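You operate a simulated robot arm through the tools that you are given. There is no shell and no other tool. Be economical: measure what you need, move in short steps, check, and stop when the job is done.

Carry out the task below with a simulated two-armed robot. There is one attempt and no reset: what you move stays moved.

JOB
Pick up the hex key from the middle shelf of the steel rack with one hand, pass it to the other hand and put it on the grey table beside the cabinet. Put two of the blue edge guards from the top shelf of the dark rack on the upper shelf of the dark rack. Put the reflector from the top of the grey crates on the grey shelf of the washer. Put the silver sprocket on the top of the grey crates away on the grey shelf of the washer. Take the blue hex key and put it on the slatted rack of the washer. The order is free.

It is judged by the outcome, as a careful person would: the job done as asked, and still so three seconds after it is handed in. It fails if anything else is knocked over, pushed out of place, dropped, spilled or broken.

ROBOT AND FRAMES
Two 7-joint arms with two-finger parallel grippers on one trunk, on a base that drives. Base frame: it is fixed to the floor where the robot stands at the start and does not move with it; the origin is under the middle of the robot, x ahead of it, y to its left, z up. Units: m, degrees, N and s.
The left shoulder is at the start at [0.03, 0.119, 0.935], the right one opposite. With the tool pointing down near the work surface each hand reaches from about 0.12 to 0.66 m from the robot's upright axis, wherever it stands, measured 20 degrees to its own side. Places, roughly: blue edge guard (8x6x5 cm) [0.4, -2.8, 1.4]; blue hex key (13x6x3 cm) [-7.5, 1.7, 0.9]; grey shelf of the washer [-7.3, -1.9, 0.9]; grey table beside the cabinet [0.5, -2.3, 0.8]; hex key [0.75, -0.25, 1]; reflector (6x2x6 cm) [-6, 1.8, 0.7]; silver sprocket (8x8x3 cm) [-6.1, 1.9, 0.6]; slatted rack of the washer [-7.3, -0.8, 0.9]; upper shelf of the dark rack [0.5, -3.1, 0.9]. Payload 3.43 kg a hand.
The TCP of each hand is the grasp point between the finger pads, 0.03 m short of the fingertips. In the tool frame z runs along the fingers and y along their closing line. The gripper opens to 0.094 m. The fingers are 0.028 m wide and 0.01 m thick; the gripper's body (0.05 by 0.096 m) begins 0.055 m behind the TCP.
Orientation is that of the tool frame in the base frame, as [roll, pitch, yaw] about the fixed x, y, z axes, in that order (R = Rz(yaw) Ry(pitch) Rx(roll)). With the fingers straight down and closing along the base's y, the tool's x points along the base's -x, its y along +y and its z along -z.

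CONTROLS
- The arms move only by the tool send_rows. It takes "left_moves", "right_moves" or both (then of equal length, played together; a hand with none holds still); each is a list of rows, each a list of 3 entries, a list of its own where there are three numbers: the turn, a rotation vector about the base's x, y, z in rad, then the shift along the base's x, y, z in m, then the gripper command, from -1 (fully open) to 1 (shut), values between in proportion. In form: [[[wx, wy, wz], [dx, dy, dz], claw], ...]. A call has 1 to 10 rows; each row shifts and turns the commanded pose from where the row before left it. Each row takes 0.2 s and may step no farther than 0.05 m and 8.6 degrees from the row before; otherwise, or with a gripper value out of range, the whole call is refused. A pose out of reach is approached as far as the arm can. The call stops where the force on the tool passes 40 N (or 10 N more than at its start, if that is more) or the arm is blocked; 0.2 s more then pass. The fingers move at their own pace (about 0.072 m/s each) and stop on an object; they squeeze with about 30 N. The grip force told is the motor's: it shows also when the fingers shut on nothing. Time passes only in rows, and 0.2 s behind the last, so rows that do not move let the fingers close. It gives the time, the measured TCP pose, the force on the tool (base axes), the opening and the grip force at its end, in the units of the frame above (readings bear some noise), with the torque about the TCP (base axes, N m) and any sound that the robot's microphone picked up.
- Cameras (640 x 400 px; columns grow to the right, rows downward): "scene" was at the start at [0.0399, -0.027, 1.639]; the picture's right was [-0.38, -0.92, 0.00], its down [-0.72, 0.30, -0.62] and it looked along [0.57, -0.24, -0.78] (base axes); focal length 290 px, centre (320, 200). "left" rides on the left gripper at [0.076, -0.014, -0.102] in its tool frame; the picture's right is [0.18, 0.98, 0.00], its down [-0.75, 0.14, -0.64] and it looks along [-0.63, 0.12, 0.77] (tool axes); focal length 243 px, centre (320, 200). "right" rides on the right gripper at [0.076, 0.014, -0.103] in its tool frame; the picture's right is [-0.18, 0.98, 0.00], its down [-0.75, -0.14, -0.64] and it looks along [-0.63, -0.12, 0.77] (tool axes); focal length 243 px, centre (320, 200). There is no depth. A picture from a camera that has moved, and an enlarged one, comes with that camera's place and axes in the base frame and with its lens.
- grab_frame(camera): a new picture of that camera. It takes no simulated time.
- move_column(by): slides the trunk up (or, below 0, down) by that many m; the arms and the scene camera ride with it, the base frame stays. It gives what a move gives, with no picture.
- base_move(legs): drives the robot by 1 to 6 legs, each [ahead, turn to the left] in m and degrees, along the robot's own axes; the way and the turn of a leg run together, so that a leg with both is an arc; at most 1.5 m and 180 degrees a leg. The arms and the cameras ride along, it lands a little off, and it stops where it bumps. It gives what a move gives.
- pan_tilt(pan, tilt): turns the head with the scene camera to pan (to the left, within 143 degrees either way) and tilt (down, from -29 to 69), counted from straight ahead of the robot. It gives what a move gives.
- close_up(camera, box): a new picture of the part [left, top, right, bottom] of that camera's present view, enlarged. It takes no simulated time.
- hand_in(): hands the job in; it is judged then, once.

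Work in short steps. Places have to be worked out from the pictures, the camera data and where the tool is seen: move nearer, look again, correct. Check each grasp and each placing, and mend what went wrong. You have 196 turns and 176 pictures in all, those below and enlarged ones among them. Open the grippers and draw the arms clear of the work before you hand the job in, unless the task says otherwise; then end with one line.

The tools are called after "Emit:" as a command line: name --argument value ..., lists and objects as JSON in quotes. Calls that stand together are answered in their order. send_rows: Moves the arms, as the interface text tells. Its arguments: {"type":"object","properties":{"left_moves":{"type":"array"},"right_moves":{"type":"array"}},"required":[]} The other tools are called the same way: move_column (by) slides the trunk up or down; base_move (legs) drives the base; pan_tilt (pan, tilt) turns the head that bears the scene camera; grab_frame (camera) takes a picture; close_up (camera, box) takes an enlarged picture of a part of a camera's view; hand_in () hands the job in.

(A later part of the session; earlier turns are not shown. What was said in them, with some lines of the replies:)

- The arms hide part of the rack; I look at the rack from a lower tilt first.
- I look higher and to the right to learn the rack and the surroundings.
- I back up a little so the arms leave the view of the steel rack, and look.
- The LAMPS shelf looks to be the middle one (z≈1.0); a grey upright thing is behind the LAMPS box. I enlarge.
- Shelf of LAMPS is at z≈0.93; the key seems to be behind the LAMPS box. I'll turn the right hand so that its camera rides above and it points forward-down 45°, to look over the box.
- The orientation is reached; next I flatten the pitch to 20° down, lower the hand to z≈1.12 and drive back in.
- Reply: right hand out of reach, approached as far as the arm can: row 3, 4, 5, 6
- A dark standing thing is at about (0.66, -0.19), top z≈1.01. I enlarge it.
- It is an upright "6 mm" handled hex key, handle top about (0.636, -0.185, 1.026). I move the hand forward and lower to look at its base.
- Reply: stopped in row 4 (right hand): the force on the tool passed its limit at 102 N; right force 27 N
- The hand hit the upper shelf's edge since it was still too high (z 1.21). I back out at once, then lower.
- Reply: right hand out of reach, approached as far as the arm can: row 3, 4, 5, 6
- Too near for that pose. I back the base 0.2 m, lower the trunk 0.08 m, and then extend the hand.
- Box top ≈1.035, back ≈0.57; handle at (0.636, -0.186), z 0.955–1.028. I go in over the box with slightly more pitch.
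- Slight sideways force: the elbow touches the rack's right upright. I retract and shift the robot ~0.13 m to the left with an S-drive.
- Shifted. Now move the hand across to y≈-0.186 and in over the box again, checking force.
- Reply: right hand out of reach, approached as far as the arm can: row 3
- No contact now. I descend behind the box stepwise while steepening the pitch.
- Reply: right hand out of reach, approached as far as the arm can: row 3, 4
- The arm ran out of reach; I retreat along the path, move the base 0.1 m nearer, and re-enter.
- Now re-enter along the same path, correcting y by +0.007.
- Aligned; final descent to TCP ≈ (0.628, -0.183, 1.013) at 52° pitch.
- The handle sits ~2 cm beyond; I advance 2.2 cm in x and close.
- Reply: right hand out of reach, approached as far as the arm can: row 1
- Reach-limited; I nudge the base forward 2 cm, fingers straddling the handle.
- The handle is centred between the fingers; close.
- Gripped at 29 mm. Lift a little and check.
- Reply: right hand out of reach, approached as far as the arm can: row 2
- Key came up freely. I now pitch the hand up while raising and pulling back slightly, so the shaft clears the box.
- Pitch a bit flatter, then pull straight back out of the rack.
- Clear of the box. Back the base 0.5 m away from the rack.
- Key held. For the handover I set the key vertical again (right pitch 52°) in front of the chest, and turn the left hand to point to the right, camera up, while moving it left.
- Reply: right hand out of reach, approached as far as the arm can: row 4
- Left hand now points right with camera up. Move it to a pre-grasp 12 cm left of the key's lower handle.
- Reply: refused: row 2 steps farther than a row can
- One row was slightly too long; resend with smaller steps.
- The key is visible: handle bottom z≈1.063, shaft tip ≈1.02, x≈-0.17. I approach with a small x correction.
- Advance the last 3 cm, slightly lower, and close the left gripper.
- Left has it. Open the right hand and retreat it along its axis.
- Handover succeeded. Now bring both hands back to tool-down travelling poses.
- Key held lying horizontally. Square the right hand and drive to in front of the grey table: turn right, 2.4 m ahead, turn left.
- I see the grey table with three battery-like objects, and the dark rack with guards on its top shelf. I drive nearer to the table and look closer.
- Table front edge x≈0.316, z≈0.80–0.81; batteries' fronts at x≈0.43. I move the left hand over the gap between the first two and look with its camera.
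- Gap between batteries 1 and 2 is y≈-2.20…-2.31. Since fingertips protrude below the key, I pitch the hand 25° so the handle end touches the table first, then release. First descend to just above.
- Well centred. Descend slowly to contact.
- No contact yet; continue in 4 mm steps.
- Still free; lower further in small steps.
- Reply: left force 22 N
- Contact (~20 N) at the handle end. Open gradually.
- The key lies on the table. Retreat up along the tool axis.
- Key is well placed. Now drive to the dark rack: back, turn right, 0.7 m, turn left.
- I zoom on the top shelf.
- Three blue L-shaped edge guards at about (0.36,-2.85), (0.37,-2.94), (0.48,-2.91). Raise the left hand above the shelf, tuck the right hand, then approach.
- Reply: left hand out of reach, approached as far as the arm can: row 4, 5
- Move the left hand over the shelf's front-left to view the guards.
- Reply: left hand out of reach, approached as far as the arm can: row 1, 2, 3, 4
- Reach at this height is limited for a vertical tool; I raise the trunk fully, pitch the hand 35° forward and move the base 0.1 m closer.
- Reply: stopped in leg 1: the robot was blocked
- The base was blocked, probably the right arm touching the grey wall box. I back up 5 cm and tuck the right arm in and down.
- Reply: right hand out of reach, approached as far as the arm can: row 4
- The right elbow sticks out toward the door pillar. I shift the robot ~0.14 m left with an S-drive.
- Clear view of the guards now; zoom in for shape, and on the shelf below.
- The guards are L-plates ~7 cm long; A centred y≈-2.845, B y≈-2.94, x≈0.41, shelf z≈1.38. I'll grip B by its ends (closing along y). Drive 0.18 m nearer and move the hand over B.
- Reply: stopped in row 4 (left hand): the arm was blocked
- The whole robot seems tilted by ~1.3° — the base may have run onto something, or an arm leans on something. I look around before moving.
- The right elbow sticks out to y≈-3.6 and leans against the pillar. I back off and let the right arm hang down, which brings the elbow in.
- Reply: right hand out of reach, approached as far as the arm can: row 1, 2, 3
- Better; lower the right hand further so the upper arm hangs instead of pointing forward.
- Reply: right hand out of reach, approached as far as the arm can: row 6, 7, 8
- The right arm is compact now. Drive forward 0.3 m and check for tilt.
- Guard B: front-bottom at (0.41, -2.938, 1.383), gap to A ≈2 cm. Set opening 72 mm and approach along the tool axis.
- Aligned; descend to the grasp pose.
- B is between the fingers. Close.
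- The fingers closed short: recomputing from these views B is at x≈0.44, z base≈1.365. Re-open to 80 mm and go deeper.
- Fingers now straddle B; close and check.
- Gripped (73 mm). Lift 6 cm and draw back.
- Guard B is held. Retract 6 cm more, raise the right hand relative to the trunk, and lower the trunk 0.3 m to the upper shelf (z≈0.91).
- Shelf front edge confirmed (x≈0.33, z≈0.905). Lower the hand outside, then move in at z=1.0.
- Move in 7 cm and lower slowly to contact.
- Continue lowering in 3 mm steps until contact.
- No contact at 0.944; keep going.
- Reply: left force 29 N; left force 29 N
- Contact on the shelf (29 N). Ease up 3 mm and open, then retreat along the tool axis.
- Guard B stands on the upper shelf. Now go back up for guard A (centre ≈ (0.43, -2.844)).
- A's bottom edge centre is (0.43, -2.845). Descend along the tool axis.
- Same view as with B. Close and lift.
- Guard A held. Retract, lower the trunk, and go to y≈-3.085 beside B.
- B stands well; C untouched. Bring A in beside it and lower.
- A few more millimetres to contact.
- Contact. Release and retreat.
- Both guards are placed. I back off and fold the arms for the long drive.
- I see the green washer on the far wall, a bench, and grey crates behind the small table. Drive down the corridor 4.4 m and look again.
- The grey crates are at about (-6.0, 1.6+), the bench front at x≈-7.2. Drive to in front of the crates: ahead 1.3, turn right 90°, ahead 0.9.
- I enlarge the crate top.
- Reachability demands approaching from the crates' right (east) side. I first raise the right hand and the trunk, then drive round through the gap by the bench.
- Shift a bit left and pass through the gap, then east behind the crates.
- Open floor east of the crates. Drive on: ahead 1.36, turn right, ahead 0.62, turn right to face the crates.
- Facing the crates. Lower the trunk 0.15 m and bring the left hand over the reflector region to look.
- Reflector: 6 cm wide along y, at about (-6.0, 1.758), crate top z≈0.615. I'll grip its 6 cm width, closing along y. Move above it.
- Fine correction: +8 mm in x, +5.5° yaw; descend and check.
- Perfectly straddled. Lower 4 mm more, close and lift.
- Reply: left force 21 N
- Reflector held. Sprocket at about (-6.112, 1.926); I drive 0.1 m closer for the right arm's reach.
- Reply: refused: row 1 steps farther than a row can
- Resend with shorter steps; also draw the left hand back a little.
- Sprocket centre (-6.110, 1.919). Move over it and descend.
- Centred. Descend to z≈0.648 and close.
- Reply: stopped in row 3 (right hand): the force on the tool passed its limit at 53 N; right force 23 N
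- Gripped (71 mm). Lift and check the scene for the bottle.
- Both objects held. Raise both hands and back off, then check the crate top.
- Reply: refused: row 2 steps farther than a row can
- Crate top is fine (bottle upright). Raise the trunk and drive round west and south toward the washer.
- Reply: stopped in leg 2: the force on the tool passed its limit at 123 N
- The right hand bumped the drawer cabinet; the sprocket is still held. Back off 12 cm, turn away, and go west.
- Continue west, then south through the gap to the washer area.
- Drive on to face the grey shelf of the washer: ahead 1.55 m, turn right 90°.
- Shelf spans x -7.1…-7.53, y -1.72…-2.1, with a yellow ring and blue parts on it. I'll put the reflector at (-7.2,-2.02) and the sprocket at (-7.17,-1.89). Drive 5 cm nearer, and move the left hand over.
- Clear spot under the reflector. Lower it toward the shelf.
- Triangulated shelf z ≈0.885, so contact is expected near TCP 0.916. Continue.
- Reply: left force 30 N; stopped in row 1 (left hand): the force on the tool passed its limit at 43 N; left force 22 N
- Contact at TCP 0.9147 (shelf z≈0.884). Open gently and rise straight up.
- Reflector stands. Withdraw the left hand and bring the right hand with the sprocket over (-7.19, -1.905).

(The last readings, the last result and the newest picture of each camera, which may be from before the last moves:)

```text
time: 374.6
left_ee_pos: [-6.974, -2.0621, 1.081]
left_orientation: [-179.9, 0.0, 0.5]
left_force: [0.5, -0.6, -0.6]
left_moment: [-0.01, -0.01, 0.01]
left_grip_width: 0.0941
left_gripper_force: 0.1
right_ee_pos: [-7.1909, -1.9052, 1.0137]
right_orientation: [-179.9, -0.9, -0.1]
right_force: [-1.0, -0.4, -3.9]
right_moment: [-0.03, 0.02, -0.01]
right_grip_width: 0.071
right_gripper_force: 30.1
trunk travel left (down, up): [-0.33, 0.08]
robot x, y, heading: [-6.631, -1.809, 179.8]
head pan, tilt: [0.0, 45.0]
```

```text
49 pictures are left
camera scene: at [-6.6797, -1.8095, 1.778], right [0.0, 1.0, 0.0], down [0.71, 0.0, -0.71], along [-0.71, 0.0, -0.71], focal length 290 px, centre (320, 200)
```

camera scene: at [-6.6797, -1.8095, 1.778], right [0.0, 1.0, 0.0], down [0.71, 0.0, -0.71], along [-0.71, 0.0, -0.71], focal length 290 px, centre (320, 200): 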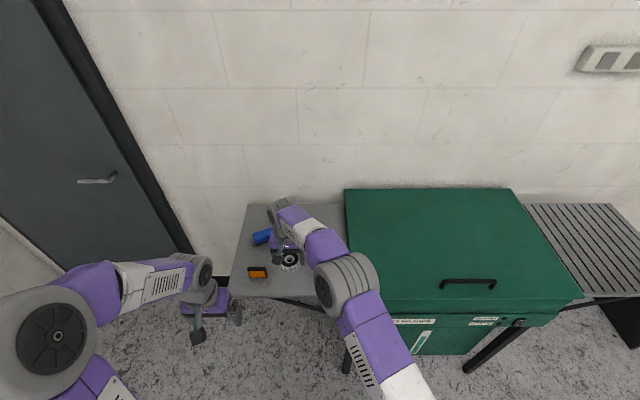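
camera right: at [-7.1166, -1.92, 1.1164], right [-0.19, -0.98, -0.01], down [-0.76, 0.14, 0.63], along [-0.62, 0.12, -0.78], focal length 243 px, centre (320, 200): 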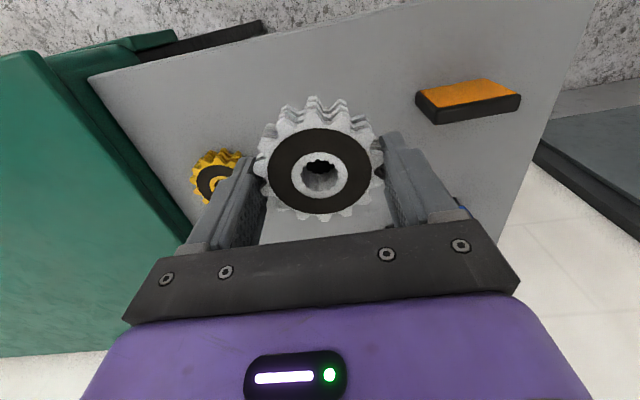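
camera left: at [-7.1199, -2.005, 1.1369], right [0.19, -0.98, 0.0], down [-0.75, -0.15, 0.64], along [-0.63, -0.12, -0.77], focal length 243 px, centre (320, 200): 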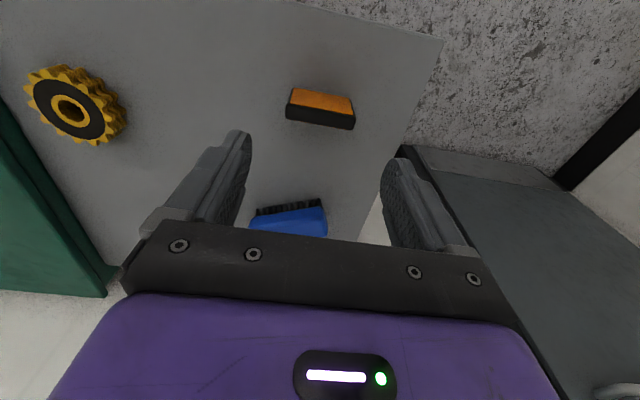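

Sprocket is over a free spot. Lower it.

Emit:
send_rows --right_moves '[[[0, 0, 0], [-0.004, 0, -0.04], 1], [[0, 0, 0], [0, 0, -0.035], 1], [[0, 0, 0], [0, 0, -0.014], 1]]'

Emit:
send_rows --right_moves '[[[0, 0, 0], [0, 0, -0.004], 1], [[0, 0, 0], [0, 0, -0.004], 1]]'

Emit:
send_rows --right_moves '[[[0, 0, 0], [0, 0, -0.003], 1]]'

```text
time: 375.4
left_ee_pos: [-6.973, -2.0616, 1.082]
left_orientation: [-179.9, 0.0, 0.4]
left_force: [-0.3, 0.8, 0.5]
left_moment: [-0.02, -0.02, 0.05]
left_grip_width: 0.0938
left_gripper_force: 0.0
right_ee_pos: [-7.1942, -1.9048, 0.9245]
right_orientation: [-179.9, -0.8, 0.1]
right_force: [-0.4, 0.1, -3.1]
right_moment: [0.0, 0.01, -0.04]
right_grip_width: 0.0713
right_gripper_force: 29.9
trunk travel left (down, up): [-0.33, 0.08]
robot x, y, heading: [-6.6241, -1.8115, 179.8]
head pan, tilt: [0.0, 45.0]
```

```text
time: 376.0
left_ee_pos: [-6.9737, -2.0623, 1.0813]
left_orientation: [-179.8, 0.0, 0.4]
left_force: [-0.2, 0.0, -0.3]
left_moment: [0.0, 0.02, -0.01]
left_grip_width: 0.0937
left_gripper_force: 0.2
right_ee_pos: [-7.1954, -1.9056, 0.9183]
right_orientation: [-179.7, -0.8, -0.1]
right_force: [-0.7, 0.6, -4.3]
right_moment: [0.04, 0.03, -0.02]
right_grip_width: 0.0708
right_gripper_force: 30.2
trunk travel left (down, up): [-0.33, 0.08]
robot x, y, heading: [-6.6259, -1.814, 179.7]
head pan, tilt: [0.0, 45.0]
```

```text
time: 376.4
left_ee_pos: [-6.9728, -2.0609, 1.0823]
left_orientation: [-179.9, 0.1, 0.5]
left_force: [-0.6, -0.7, 0.2]
left_moment: [-0.02, -0.01, -0.01]
left_grip_width: 0.0942
left_gripper_force: 0.1
right_ee_pos: [-7.1953, -1.9045, 0.9168]
right_orientation: [-179.7, -0.8, 0.1]
right_force: [0.5, 0.6, -1.0]
right_moment: [-0.02, 0.1, 0.04]
right_grip_width: 0.0711
right_gripper_force: 30.3
trunk travel left (down, up): [-0.33, 0.08]
robot x, y, heading: [-6.6253, -1.8115, 179.9]
head pan, tilt: [0.0, 45.0]
```

Force is just starting to change; 3 mm more, then release and rise.

Emit:
send_rows --right_moves '[[[0, 0, 0], [0, 0, -0.003], 1]]'

Emit:
send_rows --right_moves '[[[0, 0, 0], [0, 0, 0], -0.6], [[0, 0, 0], [0, 0, 0], -0.8], [[0, 0, 0], [0, 0, 0], -0.8], [[0, 0, 0], [0, 0, 0.03], -0.8], [[0, 0, 0], [0, 0, 0.045], -0.8], [[0, 0, 0], [0, 0, 0.045], -0.8], [[0, 0, 0], [0.03, 0, 0.03], -0.8]]'

Emit:
grab_frame --camera "right"

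```text
time: 376.8
left_ee_pos: [-6.9713, -2.0618, 1.082]
left_orientation: [-179.9, 0.2, 0.4]
left_force: [0.2, -1.0, 0.5]
left_moment: [-0.02, 0.0, -0.01]
left_grip_width: 0.0942
left_gripper_force: 0.1
right_ee_pos: [-7.1944, -1.9059, 0.9163]
right_orientation: [-179.9, -0.4, -0.1]
right_force: [2.3, 0.8, 13.4]
right_moment: [0.0, 0.53, -0.04]
right_grip_width: 0.0712
right_gripper_force: 29.9
trunk travel left (down, up): [-0.33, 0.08]
robot x, y, heading: [-6.6226, -1.8109, 179.6]
head pan, tilt: [0.0, 45.0]
```

```text
time: 378.4
left_ee_pos: [-6.971, -2.0613, 1.0825]
left_orientation: [-179.9, 0.2, 0.4]
left_force: [-1.0, 0.3, 0.8]
left_moment: [0.03, 0.01, 0.01]
left_grip_width: 0.094
left_gripper_force: 0.1
right_ee_pos: [-7.1657, -1.9011, 1.0628]
right_orientation: [-179.9, -0.7, -0.1]
right_force: [0.2, 0.8, 0.2]
right_moment: [0.03, 0.03, -0.01]
right_grip_width: 0.0845
right_gripper_force: 0.1
trunk travel left (down, up): [-0.33, 0.08]
robot x, y, heading: [-6.6294, -1.809, 179.8]
head pan, tilt: [0.0, 45.0]
```

```text
48 pictures are left
camera right: at [-7.09, -1.916, 1.1662], right [-0.18, -0.98, -0.01], down [-0.76, 0.14, 0.63], along [-0.62, 0.12, -0.77], focal length 243 px, centre (320, 200)
```

right: 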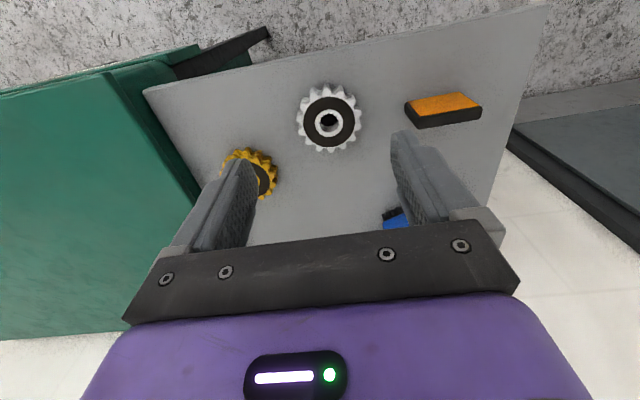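

Sprocket and reflector are both on the grey shelf. Retract the right hand, back off, and drive to the bench for the blue hex key.

Emit:
send_rows --right_moves '[[[0, 0, 0], [0.045, 0.01, 0.01], -1], [[0, 0, 0], [0.045, 0.02, 0.01], -1], [[0, 0, 0], [0.045, 0.02, 0.01], -1], [[0, 0, 0], [0.04, 0.02, 0.01], -1]]'

Emit:
base_move --legs '[[-0.15, 0], [0, -90], [1.5, 0], [1.5, 2.5]]'

Emit:
pan_tilt --pan 30 --tilt 35

Emit:
grab_frame --camera "scene"

```text
refused: row 2 steps farther than a row can; nothing moved
```

```text
time: 397.6
left_ee_pos: [-6.7607, 1.5245, 1.0824]
left_orientation: [-179.9, 0.1, -88.6]
left_force: [-0.5, 0.0, 0.4]
left_moment: [-0.02, 0.02, -0.02]
left_grip_width: 0.0937
left_gripper_force: 0.0
right_ee_pos: [-6.6038, 1.7211, 1.0611]
right_orientation: [-179.8, -0.8, -89.0]
right_force: [1.0, 0.3, 0.0]
right_moment: [0.0, 0.01, 0.04]
right_grip_width: 0.0847
right_gripper_force: 0.1
trunk travel left (down, up): [-0.33, 0.08]
robot x, y, heading: [-6.5037, 1.177, 90.8]
head pan, tilt: [0.0, 45.0]
```

```text
time: 398.6
left_ee_pos: [-6.7608, 1.5246, 1.0817]
left_orientation: [-179.8, 0.1, -88.5]
left_force: [0.2, -0.6, -0.1]
left_moment: [0.0, 0.0, 0.02]
left_grip_width: 0.0938
left_gripper_force: 0.0
right_ee_pos: [-6.6045, 1.7215, 1.0601]
right_orientation: [-179.9, -0.7, -88.9]
right_force: [0.6, 0.5, 0.2]
right_moment: [0.0, 0.0, -0.05]
right_grip_width: 0.0848
right_gripper_force: 0.0
trunk travel left (down, up): [-0.33, 0.08]
robot x, y, heading: [-6.5088, 1.1839, 90.7]
head pan, tilt: [30.0, 35.0]
```

```text
47 pictures are left
camera scene: at [-6.5487, 1.2302, 1.7929], right [0.86, 0.51, 0.0], down [0.29, -0.49, -0.82], along [-0.42, 0.7, -0.57], focal length 290 px, centre (320, 200)
```

scene: 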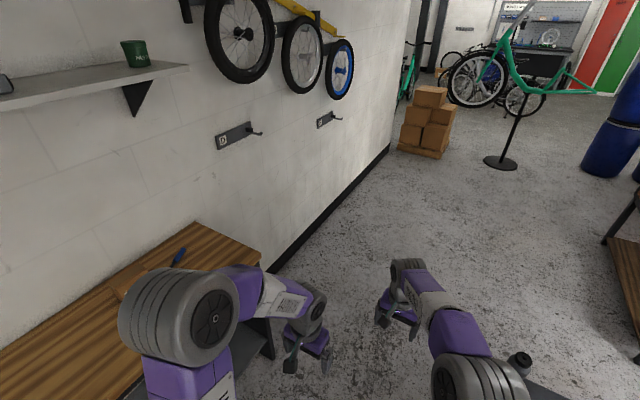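

The retract row was refused but nothing touched. I retract the right hand now, raise the trunk a bit, and go to face the bench end.

Emit:
send_rows --right_moves '[[[0, 0, 0], [0.0, -0.045, 0.01], -1], [[0, 0, 0], [0.02, -0.04, 0.01], -1], [[0, 0, 0], [0.02, -0.04, 0.01], -1], [[0, 0, 0], [0.02, -0.04, 0.01], -1]]'

Emit:
move_column --by 0.06

Emit:
base_move --legs '[[0, 36], [0.55, 0], [0, 53]]'

Emit:
pan_tilt --pan 0 --tilt 45

Emit:
grab_frame --camera "scene"

```text
time: 399.6
left_ee_pos: [-6.76, 1.5243, 1.0836]
left_orientation: [-179.9, 0.2, -88.5]
left_force: [-0.7, -0.7, 0.5]
left_moment: [0.02, 0.04, 0.0]
left_grip_width: 0.0942
left_gripper_force: 0.2
right_ee_pos: [-6.5439, 1.5557, 1.1038]
right_orientation: [-179.8, -0.7, -89.0]
right_force: [-0.1, 0.1, -0.9]
right_moment: [0.03, 0.05, 0.01]
right_grip_width: 0.0938
right_gripper_force: 0.1
trunk travel left (down, up): [-0.33, 0.08]
robot x, y, heading: [-6.5056, 1.1845, 90.9]
head pan, tilt: [30.0, 35.0]
```

```text
time: 400.6
left_ee_pos: [-6.7605, 1.5244, 1.142]
left_orientation: [180.0, 0.1, -88.5]
left_force: [-0.3, 0.3, 0.5]
left_moment: [0.01, -0.01, 0.0]
left_grip_width: 0.0943
left_gripper_force: 0.0
right_ee_pos: [-6.5433, 1.5581, 1.161]
right_orientation: [-179.7, -0.9, -89.0]
right_force: [0.0, 0.5, -0.2]
right_moment: [0.05, -0.01, 0.01]
right_grip_width: 0.0939
right_gripper_force: 0.1
trunk travel left (down, up): [-0.39, 0.02]
robot x, y, heading: [-6.5021, 1.1841, 90.7]
head pan, tilt: [30.0, 35.0]
```

```text
time: 407.8
left_ee_pos: [-7.1681, 1.3438, 1.1433]
left_orientation: [-179.9, 0.1, 2.6]
left_force: [-0.3, -0.9, 0.2]
left_moment: [0.01, 0.01, 0.0]
left_grip_width: 0.0938
left_gripper_force: 0.1
right_ee_pos: [-7.2045, 1.5594, 1.1619]
right_orientation: [-179.8, -0.8, 2.2]
right_force: [0.1, -0.5, 0.5]
right_moment: [0.0, 0.02, 0.02]
right_grip_width: 0.0939
right_gripper_force: 0.0
trunk travel left (down, up): [-0.39, 0.02]
robot x, y, heading: [-6.8305, 1.6062, -177.8]
head pan, tilt: [30.0, 35.0]
```

```text
time: 408.7
left_ee_pos: [-7.1657, 1.3426, 1.1422]
left_orientation: [-179.8, 0.1, 2.6]
left_force: [-0.3, -0.7, -0.2]
left_moment: [0.03, 0.02, -0.03]
left_grip_width: 0.0937
left_gripper_force: 0.0
right_ee_pos: [-7.2026, 1.5597, 1.1642]
right_orientation: [-179.8, -0.8, 2.0]
right_force: [0.2, -0.7, 1.6]
right_moment: [-0.03, 0.03, -0.01]
right_grip_width: 0.0941
right_gripper_force: 0.1
trunk travel left (down, up): [-0.39, 0.02]
robot x, y, heading: [-6.8303, 1.6049, -178.2]
head pan, tilt: [0.0, 45.0]
```

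```text
46 pictures are left
camera scene: at [-6.8812, 1.6065, 1.8382], right [-0.04, 1.0, 0.0], down [0.71, 0.02, -0.71], along [-0.71, -0.02, -0.71], focal length 290 px, centre (320, 200)
```

scene: 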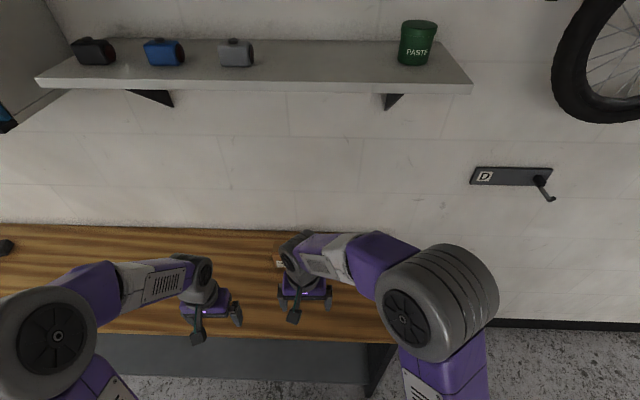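

The right hand hides the spot; I look with the right hand camera.

Emit:
grab_frame --camera "right"

```text
45 pictures are left
camera right: at [-7.1287, 1.5472, 1.2663], right [-0.15, -0.99, -0.01], down [-0.77, 0.11, 0.63], along [-0.62, 0.1, -0.77], focal length 243 px, centre (320, 200)
```

right: 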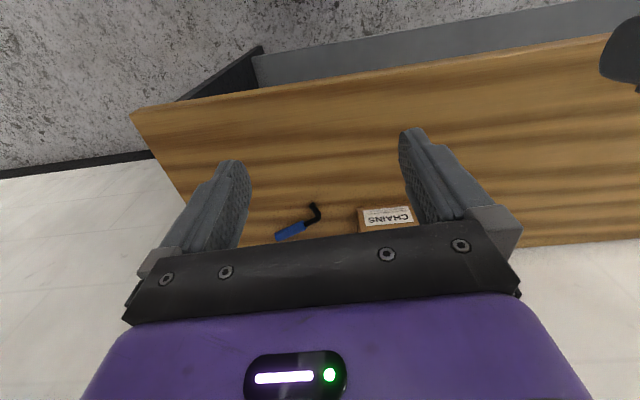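

Blue hex key: handle centre ≈(-7.497, 1.672), lying 24° off y. I move 5 cm closer and turn the right hand -66° so it closes across the handle.

Emit:
base_move --legs '[[0.045, 0]]'

Emit:
send_rows --right_moves '[[[0, 0, -0.145], [-0.02, 0.015, -0.01], -1], [[0, 0, -0.145], [-0.025, 0.015, -0.01], -1], [[0, 0, -0.145], [-0.025, 0.015, -0.01], -1], [[0, 0, -0.145], [-0.025, 0.015, -0.01], -1], [[0, 0, -0.145], [-0.03, 0.015, -0.01], -1], [[0, 0, -0.145], [-0.03, 0.015, -0.01], -1], [[0, 0, -0.145], [-0.03, 0.012, -0.01], -1], [[0, 0, -0.145], [-0.03, 0.01, -0.01], -1]]'

Emit:
grab_frame --camera "right"

```text
time: 409.6
left_ee_pos: [-7.2083, 1.3407, 1.1424]
left_orientation: [-179.8, 0.2, 2.7]
left_force: [-0.2, 0.3, -0.2]
left_moment: [0.02, 0.0, 0.0]
left_grip_width: 0.0937
left_gripper_force: 0.1
right_ee_pos: [-7.2474, 1.5568, 1.1632]
right_orientation: [-179.8, -0.7, 2.2]
right_force: [-0.5, 0.3, 0.4]
right_moment: [0.02, 0.04, 0.0]
right_grip_width: 0.0942
right_gripper_force: 0.0
trunk travel left (down, up): [-0.39, 0.02]
robot x, y, heading: [-6.8747, 1.6049, -177.9]
head pan, tilt: [0.0, 45.0]
```

```text
time: 411.4
left_ee_pos: [-7.211, 1.3411, 1.1416]
left_orientation: [-179.9, 0.0, 2.7]
left_force: [-0.5, -0.5, -0.4]
left_moment: [0.01, -0.01, 0.04]
left_grip_width: 0.0937
left_gripper_force: 0.1
right_ee_pos: [-7.4633, 1.669, 1.084]
right_orientation: [-179.8, -0.9, -64.4]
right_force: [-0.2, 0.2, -0.1]
right_moment: [-0.02, -0.02, 0.0]
right_grip_width: 0.0937
right_gripper_force: 0.0
trunk travel left (down, up): [-0.39, 0.02]
robot x, y, heading: [-6.8743, 1.6052, -178.0]
head pan, tilt: [0.0, 45.0]
```

```text
44 pictures are left
camera right: at [-7.4447, 1.5961, 1.1882], right [-0.97, -0.26, -0.01], down [-0.2, 0.75, 0.63], along [-0.16, 0.61, -0.78], focal length 243 px, centre (320, 200)
```

right: 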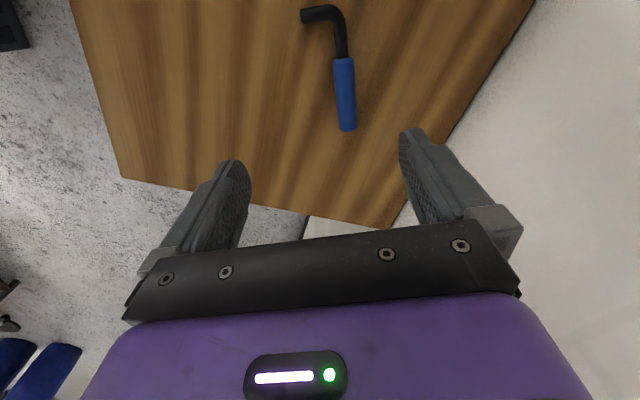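

Handle centre (-7.491, 1.667, 0.906). Move over it and descend most of the way.

Emit:
send_rows --right_moves '[[[0, 0, 0], [-0.014, -0.001, -0.035], -1], [[0, 0, 0], [-0.014, -0.001, -0.04], -1], [[0, 0, 0], [0, 0, -0.04], -1]]'

Emit:
grab_frame --camera "right"

```text
time: 412.2
left_ee_pos: [-7.2096, 1.3414, 1.1427]
left_orientation: [-179.9, -0.1, 2.7]
left_force: [-0.4, 1.0, -0.4]
left_moment: [0.03, 0.03, 0.01]
left_grip_width: 0.0938
left_gripper_force: 0.0
right_ee_pos: [-7.4927, 1.6665, 0.9669]
right_orientation: [-179.9, -0.8, -64.4]
right_force: [0.0, 0.1, 0.4]
right_moment: [0.04, -0.01, 0.02]
right_grip_width: 0.0938
right_gripper_force: 0.1
trunk travel left (down, up): [-0.39, 0.02]
robot x, y, heading: [-6.8722, 1.6038, -178.2]
head pan, tilt: [0.0, 45.0]
```

```text
43 pictures are left
camera right: at [-7.4744, 1.5932, 1.07], right [-0.97, -0.26, -0.01], down [-0.21, 0.75, 0.63], along [-0.16, 0.61, -0.77], focal length 243 px, centre (320, 200)
```

right: 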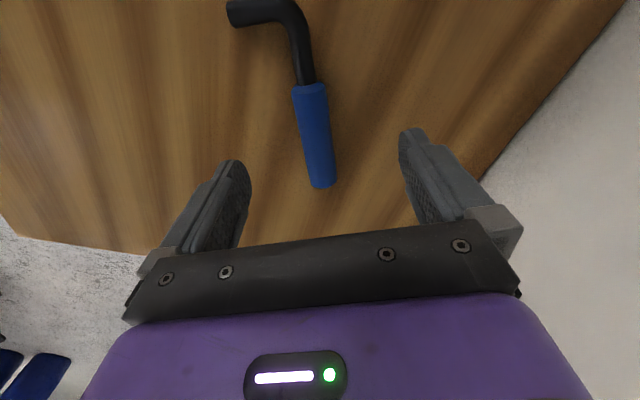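

Centred across the handle. Descend the last 4 cm and close.

Emit:
send_rows --right_moves '[[[0, 0, 0], [0.002, 0.001, -0.025], -1], [[0, 0, 0], [0, 0, -0.014], -1], [[0, 0, 0], [0, 0, -0.003], -1]]'

Emit:
send_rows --right_moves '[[[0, 0, 0], [0, 0, 0], 0], [[0, 0, 0], [0, 0, 0], 1], [[0, 0, 0], [0, 0, 0], 1], [[0, 0, 0], [0, 0, 0], 1]]'

Emit:
grab_frame --camera "right"

```text
time: 413.0
left_ee_pos: [-7.2065, 1.3406, 1.1438]
left_orientation: [-179.8, 0.3, 2.7]
left_force: [0.8, -0.2, 0.0]
left_moment: [0.01, 0.0, 0.02]
left_grip_width: 0.0941
left_gripper_force: 0.0
right_ee_pos: [-7.4917, 1.6684, 0.9297]
right_orientation: [179.7, -0.4, -64.2]
right_force: [-5.2, 2.3, 32.3]
right_moment: [1.18, -1.14, 0.17]
right_grip_width: 0.0919
right_gripper_force: 0.0
trunk travel left (down, up): [-0.39, 0.02]
robot x, y, heading: [-6.8724, 1.6036, -177.8]
head pan, tilt: [0.0, 45.0]
```

```text
time: 413.4
left_ee_pos: [-7.2093, 1.3416, 1.1408]
left_orientation: [-179.9, 0.1, 2.6]
left_force: [-0.8, -0.1, -0.9]
left_moment: [0.02, -0.04, 0.02]
left_grip_width: 0.0938
left_gripper_force: 0.1
right_ee_pos: [-7.4897, 1.6691, 0.931]
right_orientation: [-179.9, -0.6, -64.3]
right_force: [10.0, 1.6, 24.4]
right_moment: [0.38, -0.26, -0.1]
right_grip_width: 0.0475
right_gripper_force: 0.1
trunk travel left (down, up): [-0.39, 0.02]
robot x, y, heading: [-6.8732, 1.6059, -177.9]
head pan, tilt: [0.0, 45.0]
stopped in row 1 (right hand): the force on the tool passed its limit at 78 N (the readings are from after the stop); the commanded pose is now the measured one
```

```text
42 pictures are left
camera right: at [-7.4708, 1.5955, 1.0337], right [-0.97, -0.26, 0.0], down [-0.2, 0.75, 0.63], along [-0.16, 0.61, -0.77], focal length 243 px, centre (320, 200)
```

right: 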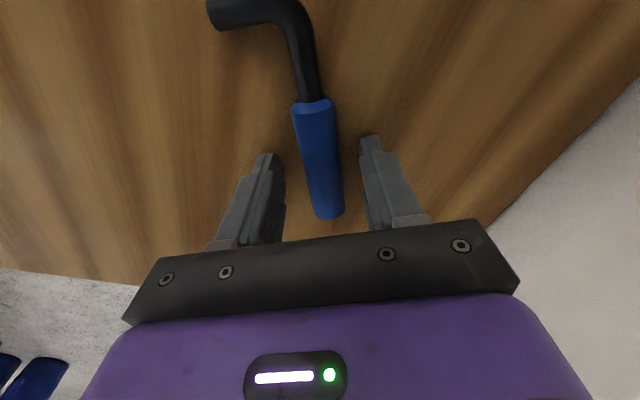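

Tips touched the bench (top ≈0.90). Raise 3 mm and close.

Emit:
send_rows --right_moves '[[[0, 0, 0], [0, 0, 0.003], 0.2], [[0, 0, 0], [0, 0, 0], 1], [[0, 0, 0], [0, 0, 0], 1], [[0, 0, 0], [0, 0, 0], 1]]'

Emit:
send_rows --right_moves '[[[0, 0, 0], [0, 0, 0.03], 1], [[0, 0, 0], [0, 0, 0.04], 1], [[0, 0, 0], [0.01, 0, 0.04], 1]]'

Emit:
grab_frame --camera "right"

```text
time: 414.4
left_ee_pos: [-7.2104, 1.3419, 1.1421]
left_orientation: [-179.7, 0.1, 2.7]
left_force: [0.5, 0.2, -0.2]
left_moment: [0.0, 0.02, -0.05]
left_grip_width: 0.094
left_gripper_force: 0.0
right_ee_pos: [-7.489, 1.6697, 0.9302]
right_orientation: [-179.8, -0.7, -64.3]
right_force: [0.2, -0.4, 1.0]
right_moment: [0.0, 0.05, 0.05]
right_grip_width: 0.02
right_gripper_force: 29.8
trunk travel left (down, up): [-0.39, 0.02]
robot x, y, heading: [-6.871, 1.6045, -178.0]
head pan, tilt: [0.0, 45.0]
```

```text
time: 415.2
left_ee_pos: [-7.209, 1.3412, 1.1427]
left_orientation: [-179.8, 0.1, 2.6]
left_force: [0.1, -0.1, -1.1]
left_moment: [0.02, 0.02, 0.03]
left_grip_width: 0.0942
left_gripper_force: 0.1
right_ee_pos: [-7.4784, 1.669, 1.0424]
right_orientation: [-179.7, -0.7, -64.4]
right_force: [0.9, 0.5, -0.5]
right_moment: [-0.01, 0.04, 0.06]
right_grip_width: 0.0201
right_gripper_force: 30.4
trunk travel left (down, up): [-0.39, 0.02]
robot x, y, heading: [-6.8725, 1.6071, -178.3]
head pan, tilt: [0.0, 45.0]
```

```text
41 pictures are left
camera right: at [-7.4592, 1.5952, 1.1451], right [-0.97, -0.26, -0.01], down [-0.2, 0.75, 0.63], along [-0.16, 0.61, -0.77], focal length 243 px, centre (320, 200)
```

right: 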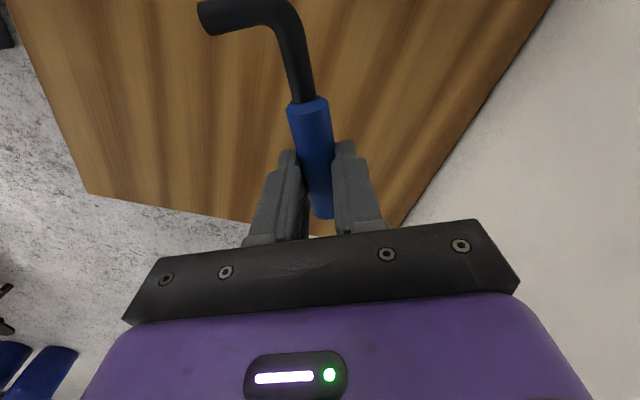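

Key held. Lift and retract the right hand, then drive to the slatted rack side of the washer.

Emit:
send_rows --right_moves '[[[0, 0, 0], [0.02, 0, 0.04], 1], [[0, 0, 0], [0.03, 0, 0.035], 1], [[0, 0, 0], [0.045, 0, 0.015], 1], [[0, 0, 0], [0.045, 0, 0.01], 1], [[0, 0, 0], [0.045, 0, 0.01], 1], [[0, 0, 0], [0.045, 0, 0.01], 1]]'

Emit:
base_move --legs '[[0, 98], [1.2, 0], [0, -10], [1.25, 0], [0, -90]]'

Emit:
grab_frame --camera "scene"

Emit:
grab_frame --camera "right"

```text
time: 416.6
left_ee_pos: [-7.2094, 1.3411, 1.1429]
left_orientation: [-180.0, 0.1, 2.7]
left_force: [0.6, -0.1, 0.1]
left_moment: [-0.03, 0.02, 0.0]
left_grip_width: 0.0938
left_gripper_force: 0.0
right_ee_pos: [-7.2538, 1.6683, 1.1594]
right_orientation: [-180.0, -0.6, -64.4]
right_force: [0.6, -0.2, 0.1]
right_moment: [0.01, 0.0, -0.02]
right_grip_width: 0.0199
right_gripper_force: 29.7
trunk travel left (down, up): [-0.39, 0.02]
robot x, y, heading: [-6.8723, 1.606, -177.9]
head pan, tilt: [0.0, 45.0]
```

```text
time: 437.1
left_ee_pos: [-7.1025, -1.0346, 1.1417]
left_orientation: [-179.9, 0.0, -2.7]
left_force: [0.6, 0.0, 0.0]
left_moment: [0.02, -0.05, 0.01]
left_grip_width: 0.094
left_gripper_force: 0.1
right_ee_pos: [-7.1168, -0.7072, 1.1607]
right_orientation: [-179.8, -0.6, -69.7]
right_force: [-0.1, -0.8, -0.7]
right_moment: [0.02, 0.02, 0.0]
right_grip_width: 0.0197
right_gripper_force: 30.3
trunk travel left (down, up): [-0.39, 0.02]
robot x, y, heading: [-6.7443, -0.8031, 176.5]
head pan, tilt: [0.0, 45.0]
```

```text
40 pictures are left
camera scene: at [-6.7943, -0.7988, 1.8382], right [0.06, 1.0, 0.0], down [0.71, -0.04, -0.71], along [-0.71, 0.04, -0.71], focal length 290 px, centre (320, 200)
```

scene: 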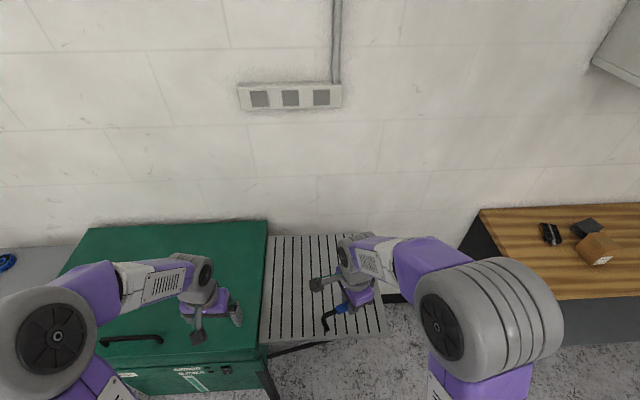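

```text
39 pictures are left
camera right: at [-7.1043, -0.7818, 1.2634], right [-0.99, -0.17, -0.01], down [-0.13, 0.76, 0.63], along [-0.1, 0.63, -0.77], focal length 243 px, centre (320, 200)
```

right: 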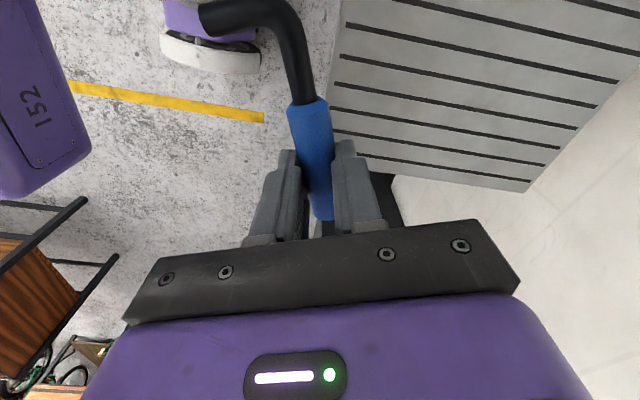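

The slatted rack spans x -7.13…-7.53, y -0.97…-0.57. I move the key over (-7.31, -0.74) and lower.

Emit:
send_rows --right_moves '[[[0, 0, 0], [-0.045, -0.008, 0], 1], [[0, 0, 0], [-0.045, -0.008, 0], 1], [[0, 0, 0], [-0.045, -0.008, 0], 1], [[0, 0, 0], [-0.045, -0.008, -0.01], 1], [[0, 0, 0], [-0.013, 0, -0.045], 1], [[0, 0, 0], [0, 0, -0.045], 1], [[0, 0, 0], [0, 0, -0.045], 1], [[0, 0, 0], [0, 0, -0.045], 1]]'

Emit:
grab_frame --camera "right"

Emit:
grab_frame --camera "scene"

```text
time: 438.9
left_ee_pos: [-7.104, -1.0348, 1.1427]
left_orientation: [-179.9, 0.0, -2.6]
left_force: [-0.5, 0.5, 0.5]
left_moment: [0.0, 0.02, -0.01]
left_grip_width: 0.0938
left_gripper_force: 0.0
right_ee_pos: [-7.3105, -0.7382, 0.9683]
right_orientation: [-179.8, -0.7, -69.7]
right_force: [-0.1, 0.3, -0.9]
right_moment: [0.05, -0.01, -0.02]
right_grip_width: 0.0198
right_gripper_force: 29.9
trunk travel left (down, up): [-0.39, 0.02]
robot x, y, heading: [-6.7409, -0.8041, 176.6]
head pan, tilt: [0.0, 45.0]
```

```text
38 pictures are left
camera right: at [-7.2984, -0.8139, 1.0717], right [-0.99, -0.17, -0.01], down [-0.13, 0.76, 0.63], along [-0.1, 0.63, -0.77], focal length 243 px, centre (320, 200)
```

right: 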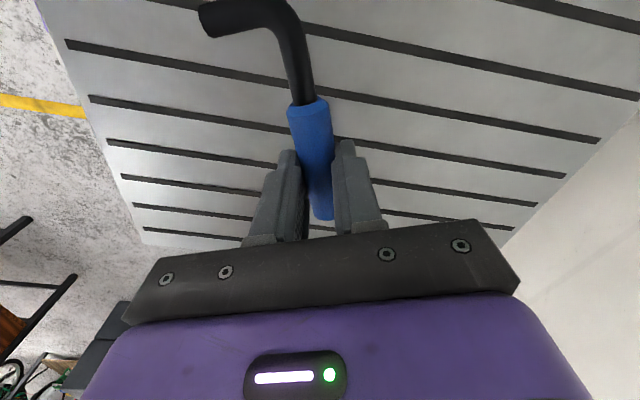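

```text
37 pictures are left
camera scene: at [-6.795, -0.7986, 1.8381], right [0.06, 1.0, 0.0], down [0.71, -0.04, -0.71], along [-0.71, 0.04, -0.71], focal length 290 px, centre (320, 200)
```

scene: 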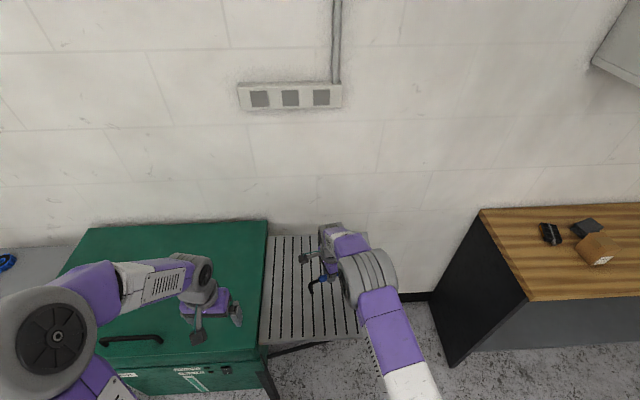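

Well over the slats, key lying across them. Lower to contact.

Emit:
send_rows --right_moves '[[[0, 0, 0], [0, 0, -0.03], 1], [[0, 0, 0], [0, 0, -0.012], 1], [[0, 0, 0], [0, 0, -0.004], 1]]'

Emit:
send_rows --right_moves '[[[0, 0, 0], [0, 0, -0.004], 1]]'

Emit:
send_rows --right_moves '[[[0, 0, 0], [0, 0, -0.003], 1]]'

```text
time: 439.7
left_ee_pos: [-7.103, -1.0356, 1.1429]
left_orientation: [-179.8, 0.1, -2.7]
left_force: [-0.3, -1.0, -0.6]
left_moment: [0.01, 0.0, 0.02]
left_grip_width: 0.0942
left_gripper_force: 0.1
right_ee_pos: [-7.3104, -0.739, 0.9246]
right_orientation: [-179.7, -0.7, -69.7]
right_force: [-0.6, -0.8, -0.7]
right_moment: [0.04, -0.01, -0.01]
right_grip_width: 0.0199
right_gripper_force: 30.0
trunk travel left (down, up): [-0.39, 0.02]
robot x, y, heading: [-6.7413, -0.8024, 176.5]
head pan, tilt: [0.0, 45.0]
```

```text
time: 440.1
left_ee_pos: [-7.1028, -1.0354, 1.1421]
left_orientation: [-179.9, 0.2, -2.7]
left_force: [-0.2, 0.0, -0.3]
left_moment: [-0.01, -0.02, 0.01]
left_grip_width: 0.0941
left_gripper_force: 0.1
right_ee_pos: [-7.3093, -0.7396, 0.9205]
right_orientation: [-179.8, -0.5, -69.7]
right_force: [0.4, 0.3, -0.4]
right_moment: [0.03, 0.0, 0.0]
right_grip_width: 0.0197
right_gripper_force: 30.0
trunk travel left (down, up): [-0.39, 0.02]
robot x, y, heading: [-6.7423, -0.8006, 176.8]
head pan, tilt: [0.0, 45.0]
```

```text
time: 440.5
left_ee_pos: [-7.1032, -1.0351, 1.1425]
left_orientation: [-179.8, 0.1, -2.7]
left_force: [-0.6, 0.6, -0.1]
left_moment: [-0.01, 0.0, -0.04]
left_grip_width: 0.0939
left_gripper_force: 0.0
right_ee_pos: [-7.3097, -0.7386, 0.9175]
right_orientation: [-179.8, -0.7, -69.6]
right_force: [-0.3, -0.5, -0.6]
right_moment: [0.0, 0.03, 0.0]
right_grip_width: 0.02
right_gripper_force: 30.3
trunk travel left (down, up): [-0.39, 0.02]
robot x, y, heading: [-6.7424, -0.8072, 176.7]
head pan, tilt: [0.0, 45.0]
```

Emit:
send_rows --right_moves '[[[0, 0, 0], [0, 0, -0.003], 1]]'

Emit:
send_rows --right_moves '[[[0, 0, 0], [0, 0, -0.003], 1]]'

Emit:
send_rows --right_moves '[[[0, 0, 0], [0, 0, -0.003], 1]]'

```text
time: 440.9
left_ee_pos: [-7.1019, -1.0347, 1.143]
left_orientation: [-179.8, 0.1, -2.6]
left_force: [0.3, 0.2, -0.1]
left_moment: [-0.02, 0.02, 0.02]
left_grip_width: 0.094
left_gripper_force: 0.0
right_ee_pos: [-7.3085, -0.7387, 0.916]
right_orientation: [180.0, -0.6, -69.8]
right_force: [2.0, 0.3, 7.3]
right_moment: [0.08, 0.09, -0.02]
right_grip_width: 0.0201
right_gripper_force: 30.2
trunk travel left (down, up): [-0.39, 0.02]
robot x, y, heading: [-6.7467, -0.8027, 176.7]
head pan, tilt: [0.0, 45.0]
```

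```text
time: 441.3
left_ee_pos: [-7.1006, -1.037, 1.1433]
left_orientation: [-179.7, 0.3, -2.7]
left_force: [0.0, -0.2, -0.9]
left_moment: [-0.01, -0.02, -0.02]
left_grip_width: 0.0939
left_gripper_force: 0.0
right_ee_pos: [-7.3086, -0.7383, 0.9159]
right_orientation: [179.7, -0.6, -69.6]
right_force: [4.2, -1.1, 28.0]
right_moment: [0.3, -0.49, -0.18]
right_grip_width: 0.02
right_gripper_force: 29.4
trunk travel left (down, up): [-0.39, 0.02]
robot x, y, heading: [-6.748, -0.803, 176.4]
head pan, tilt: [0.0, 45.0]
```

```text
time: 441.7
left_ee_pos: [-7.1013, -1.0352, 1.1427]
left_orientation: [-179.9, 0.2, -2.7]
left_force: [-0.6, -0.6, 0.2]
left_moment: [0.0, 0.01, -0.01]
left_grip_width: 0.094
left_gripper_force: 0.1
right_ee_pos: [-7.31, -0.7382, 0.9142]
right_orientation: [179.8, -0.7, -69.7]
right_force: [10.3, 0.8, 19.3]
right_moment: [0.33, -0.49, -0.16]
right_grip_width: 0.0199
right_gripper_force: 29.7
trunk travel left (down, up): [-0.39, 0.02]
robot x, y, heading: [-6.7483, -0.8041, 176.8]
head pan, tilt: [0.0, 45.0]
stopped in row 1 (right hand): the force on the tool passed its limit at 43 N (the readings are from after the stop); the commanded pose is now the measured one
```

Contact. Release and rise.

Emit:
send_rows --right_moves '[[[0, 0, 0], [0, 0, 0.002], 0.4], [[0, 0, 0], [0, 0, 0], 0.1], [[0, 0, 0], [0, 0, 0], -0.2], [[0, 0, 0], [0, 0, 0.02], -0.2], [[0, 0, 0], [0, 0, 0.04], -0.3], [[0, 0, 0], [0, 0, 0.045], -1], [[0, 0, 0], [0.02, 0.02, 0.04], -1]]'

Emit:
grab_frame --camera "right"

```text
time: 443.3
left_ee_pos: [-7.1006, -1.0341, 1.1429]
left_orientation: [180.0, 0.1, -2.8]
left_force: [0.6, 0.6, -0.6]
left_moment: [0.04, 0.03, 0.0]
left_grip_width: 0.0939
left_gripper_force: 0.0
right_ee_pos: [-7.2898, -0.7191, 1.0629]
right_orientation: [179.8, -0.6, -69.7]
right_force: [0.3, 0.2, 0.1]
right_moment: [-0.01, 0.04, 0.0]
right_grip_width: 0.094
right_gripper_force: 0.1
trunk travel left (down, up): [-0.39, 0.02]
robot x, y, heading: [-6.7402, -0.8049, 176.5]
head pan, tilt: [0.0, 45.0]
```

```text
36 pictures are left
camera right: at [-7.2769, -0.7936, 1.1674], right [-0.99, -0.17, 0.0], down [-0.13, 0.76, 0.63], along [-0.11, 0.62, -0.77], focal length 243 px, centre (320, 200)
```

right: 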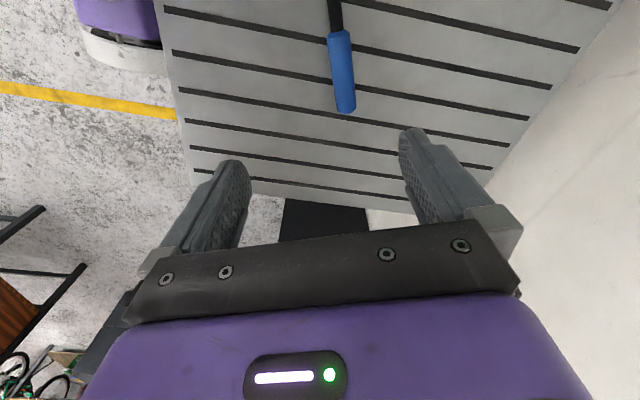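

The key lies on the slatted rack. Retract the hand, back off and take final checking views (washer and crate top).

Emit:
send_rows --right_moves '[[[0, 0, 0], [0.04, 0, 0.01], -1], [[0, 0, 0], [0.04, 0, 0.01], -1], [[0, 0, 0], [0.04, 0, 0], -1], [[0, 0, 0], [0.04, 0, 0], -1]]'

Emit:
base_move --legs '[[-0.4, 0]]'

Emit:
pan_tilt --pan 5 --tilt 35

Emit:
grab_frame --camera "scene"

Emit:
pan_tilt --pan -88 --tilt 20

Emit:
grab_frame --camera "scene"

```text
time: 444.3
left_ee_pos: [-7.1006, -1.0347, 1.1435]
left_orientation: [-179.9, 0.0, -2.7]
left_force: [0.4, 1.3, 0.6]
left_moment: [0.02, 0.04, 0.02]
left_grip_width: 0.0941
left_gripper_force: 0.1
right_ee_pos: [-7.1316, -0.7162, 1.0798]
right_orientation: [179.8, -0.5, -69.8]
right_force: [0.0, 0.2, 0.2]
right_moment: [0.01, 0.03, 0.02]
right_grip_width: 0.0939
right_gripper_force: 0.3
trunk travel left (down, up): [-0.39, 0.02]
robot x, y, heading: [-6.7397, -0.8076, 176.3]
head pan, tilt: [0.0, 45.0]
```

```text
time: 446.7
left_ee_pos: [-6.715, -1.0567, 1.1424]
left_orientation: [-179.9, 0.1, -2.5]
left_force: [-0.4, 0.3, 0.6]
left_moment: [-0.01, -0.02, 0.02]
left_grip_width: 0.0941
left_gripper_force: 0.1
right_ee_pos: [-6.7481, -0.7385, 1.0804]
right_orientation: [179.8, -0.6, -69.4]
right_force: [-0.1, 1.2, 0.7]
right_moment: [0.01, 0.02, -0.03]
right_grip_width: 0.0939
right_gripper_force: 0.1
trunk travel left (down, up): [-0.39, 0.02]
robot x, y, heading: [-6.3588, -0.8274, 176.8]
head pan, tilt: [0.0, 45.0]
```

```text
time: 447.4
left_ee_pos: [-6.7152, -1.0577, 1.1427]
left_orientation: [-179.9, 0.2, -2.7]
left_force: [-1.2, 0.2, -0.1]
left_moment: [0.02, 0.01, 0.0]
left_grip_width: 0.0939
left_gripper_force: 0.1
right_ee_pos: [-6.7474, -0.7395, 1.0809]
right_orientation: [179.8, -0.6, -69.4]
right_force: [0.4, 0.4, -0.1]
right_moment: [-0.02, -0.02, -0.02]
right_grip_width: 0.094
right_gripper_force: 0.0
trunk travel left (down, up): [-0.39, 0.02]
robot x, y, heading: [-6.3588, -0.8241, 177.0]
head pan, tilt: [5.0, 35.0]
```

```text
35 pictures are left
camera scene: at [-6.4147, -0.8282, 1.8529], right [-0.03, 1.0, 0.0], down [0.57, 0.02, -0.82], along [-0.82, -0.03, -0.57], focal length 290 px, centre (320, 200)
```

scene: 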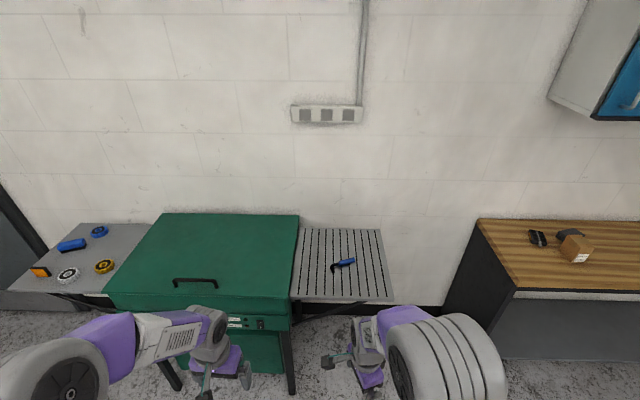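

```text
time: 449.1
left_ee_pos: [-6.7163, -1.0583, 1.1433]
left_orientation: [-180.0, 0.1, -2.6]
left_force: [0.1, -0.3, 0.4]
left_moment: [0.01, -0.01, -0.03]
left_grip_width: 0.0939
left_gripper_force: 0.1
right_ee_pos: [-6.746, -0.7395, 1.08]
right_orientation: [179.8, -0.7, -69.5]
right_force: [0.4, 0.7, -0.1]
right_moment: [0.01, 0.0, 0.0]
right_grip_width: 0.0939
right_gripper_force: 0.1
trunk travel left (down, up): [-0.39, 0.02]
robot x, y, heading: [-6.3574, -0.8265, 177.0]
head pan, tilt: [-88.0, 20.0]
```

```text
34 pictures are left
camera scene: at [-6.325, -0.7324, 1.8768], right [1.0, -0.02, 0.0], down [-0.01, -0.34, -0.94], along [0.02, 0.94, -0.34], focal length 290 px, centre (320, 200)
```

scene: 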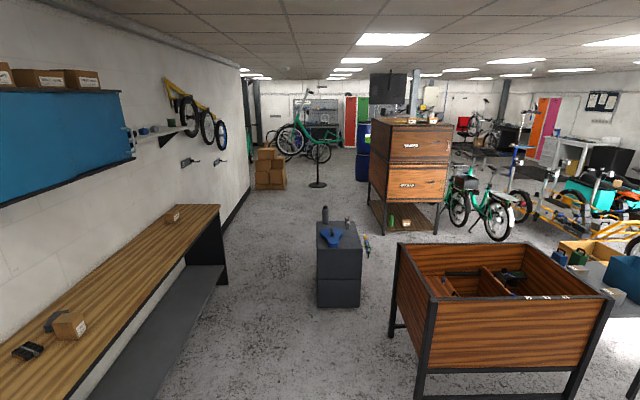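

Emit:
close_up --camera "scene" --box '[300, 195, 380, 245]'

```text
8.00 times, centred on (340, 220) of scene
camera zoom: at [-6.325, -0.7324, 1.8768], right [1.0, -0.02, 0.0], down [-0.01, -0.34, -0.94], along [0.02, 0.94, -0.34], focal length 2321 px, centre (160, 40)
```

zoom: 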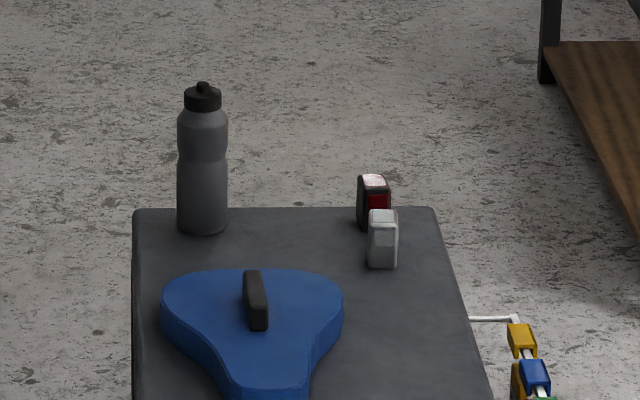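

Everything checks out: the other objects stand undisturbed, all five items are placed, both grippers are open and the arms are clear. Handing in.

Emit:
hand_in

```text
The job is handed in.
```

All five parts of the job are done and it has been handed in: the hex key was passed from the right hand to the left and put on the grey table, two blue guards are on the dark rack's upper shelf, the reflector and silver sprocket are on the washer's grey shelf, and the blue hex key is on the slatted rack. The right arm bumped the steel rack's shelf edge and the SPARES drawer cabinet, and leaned against the door pillar. I saw nothing displaced and dropped nothing.
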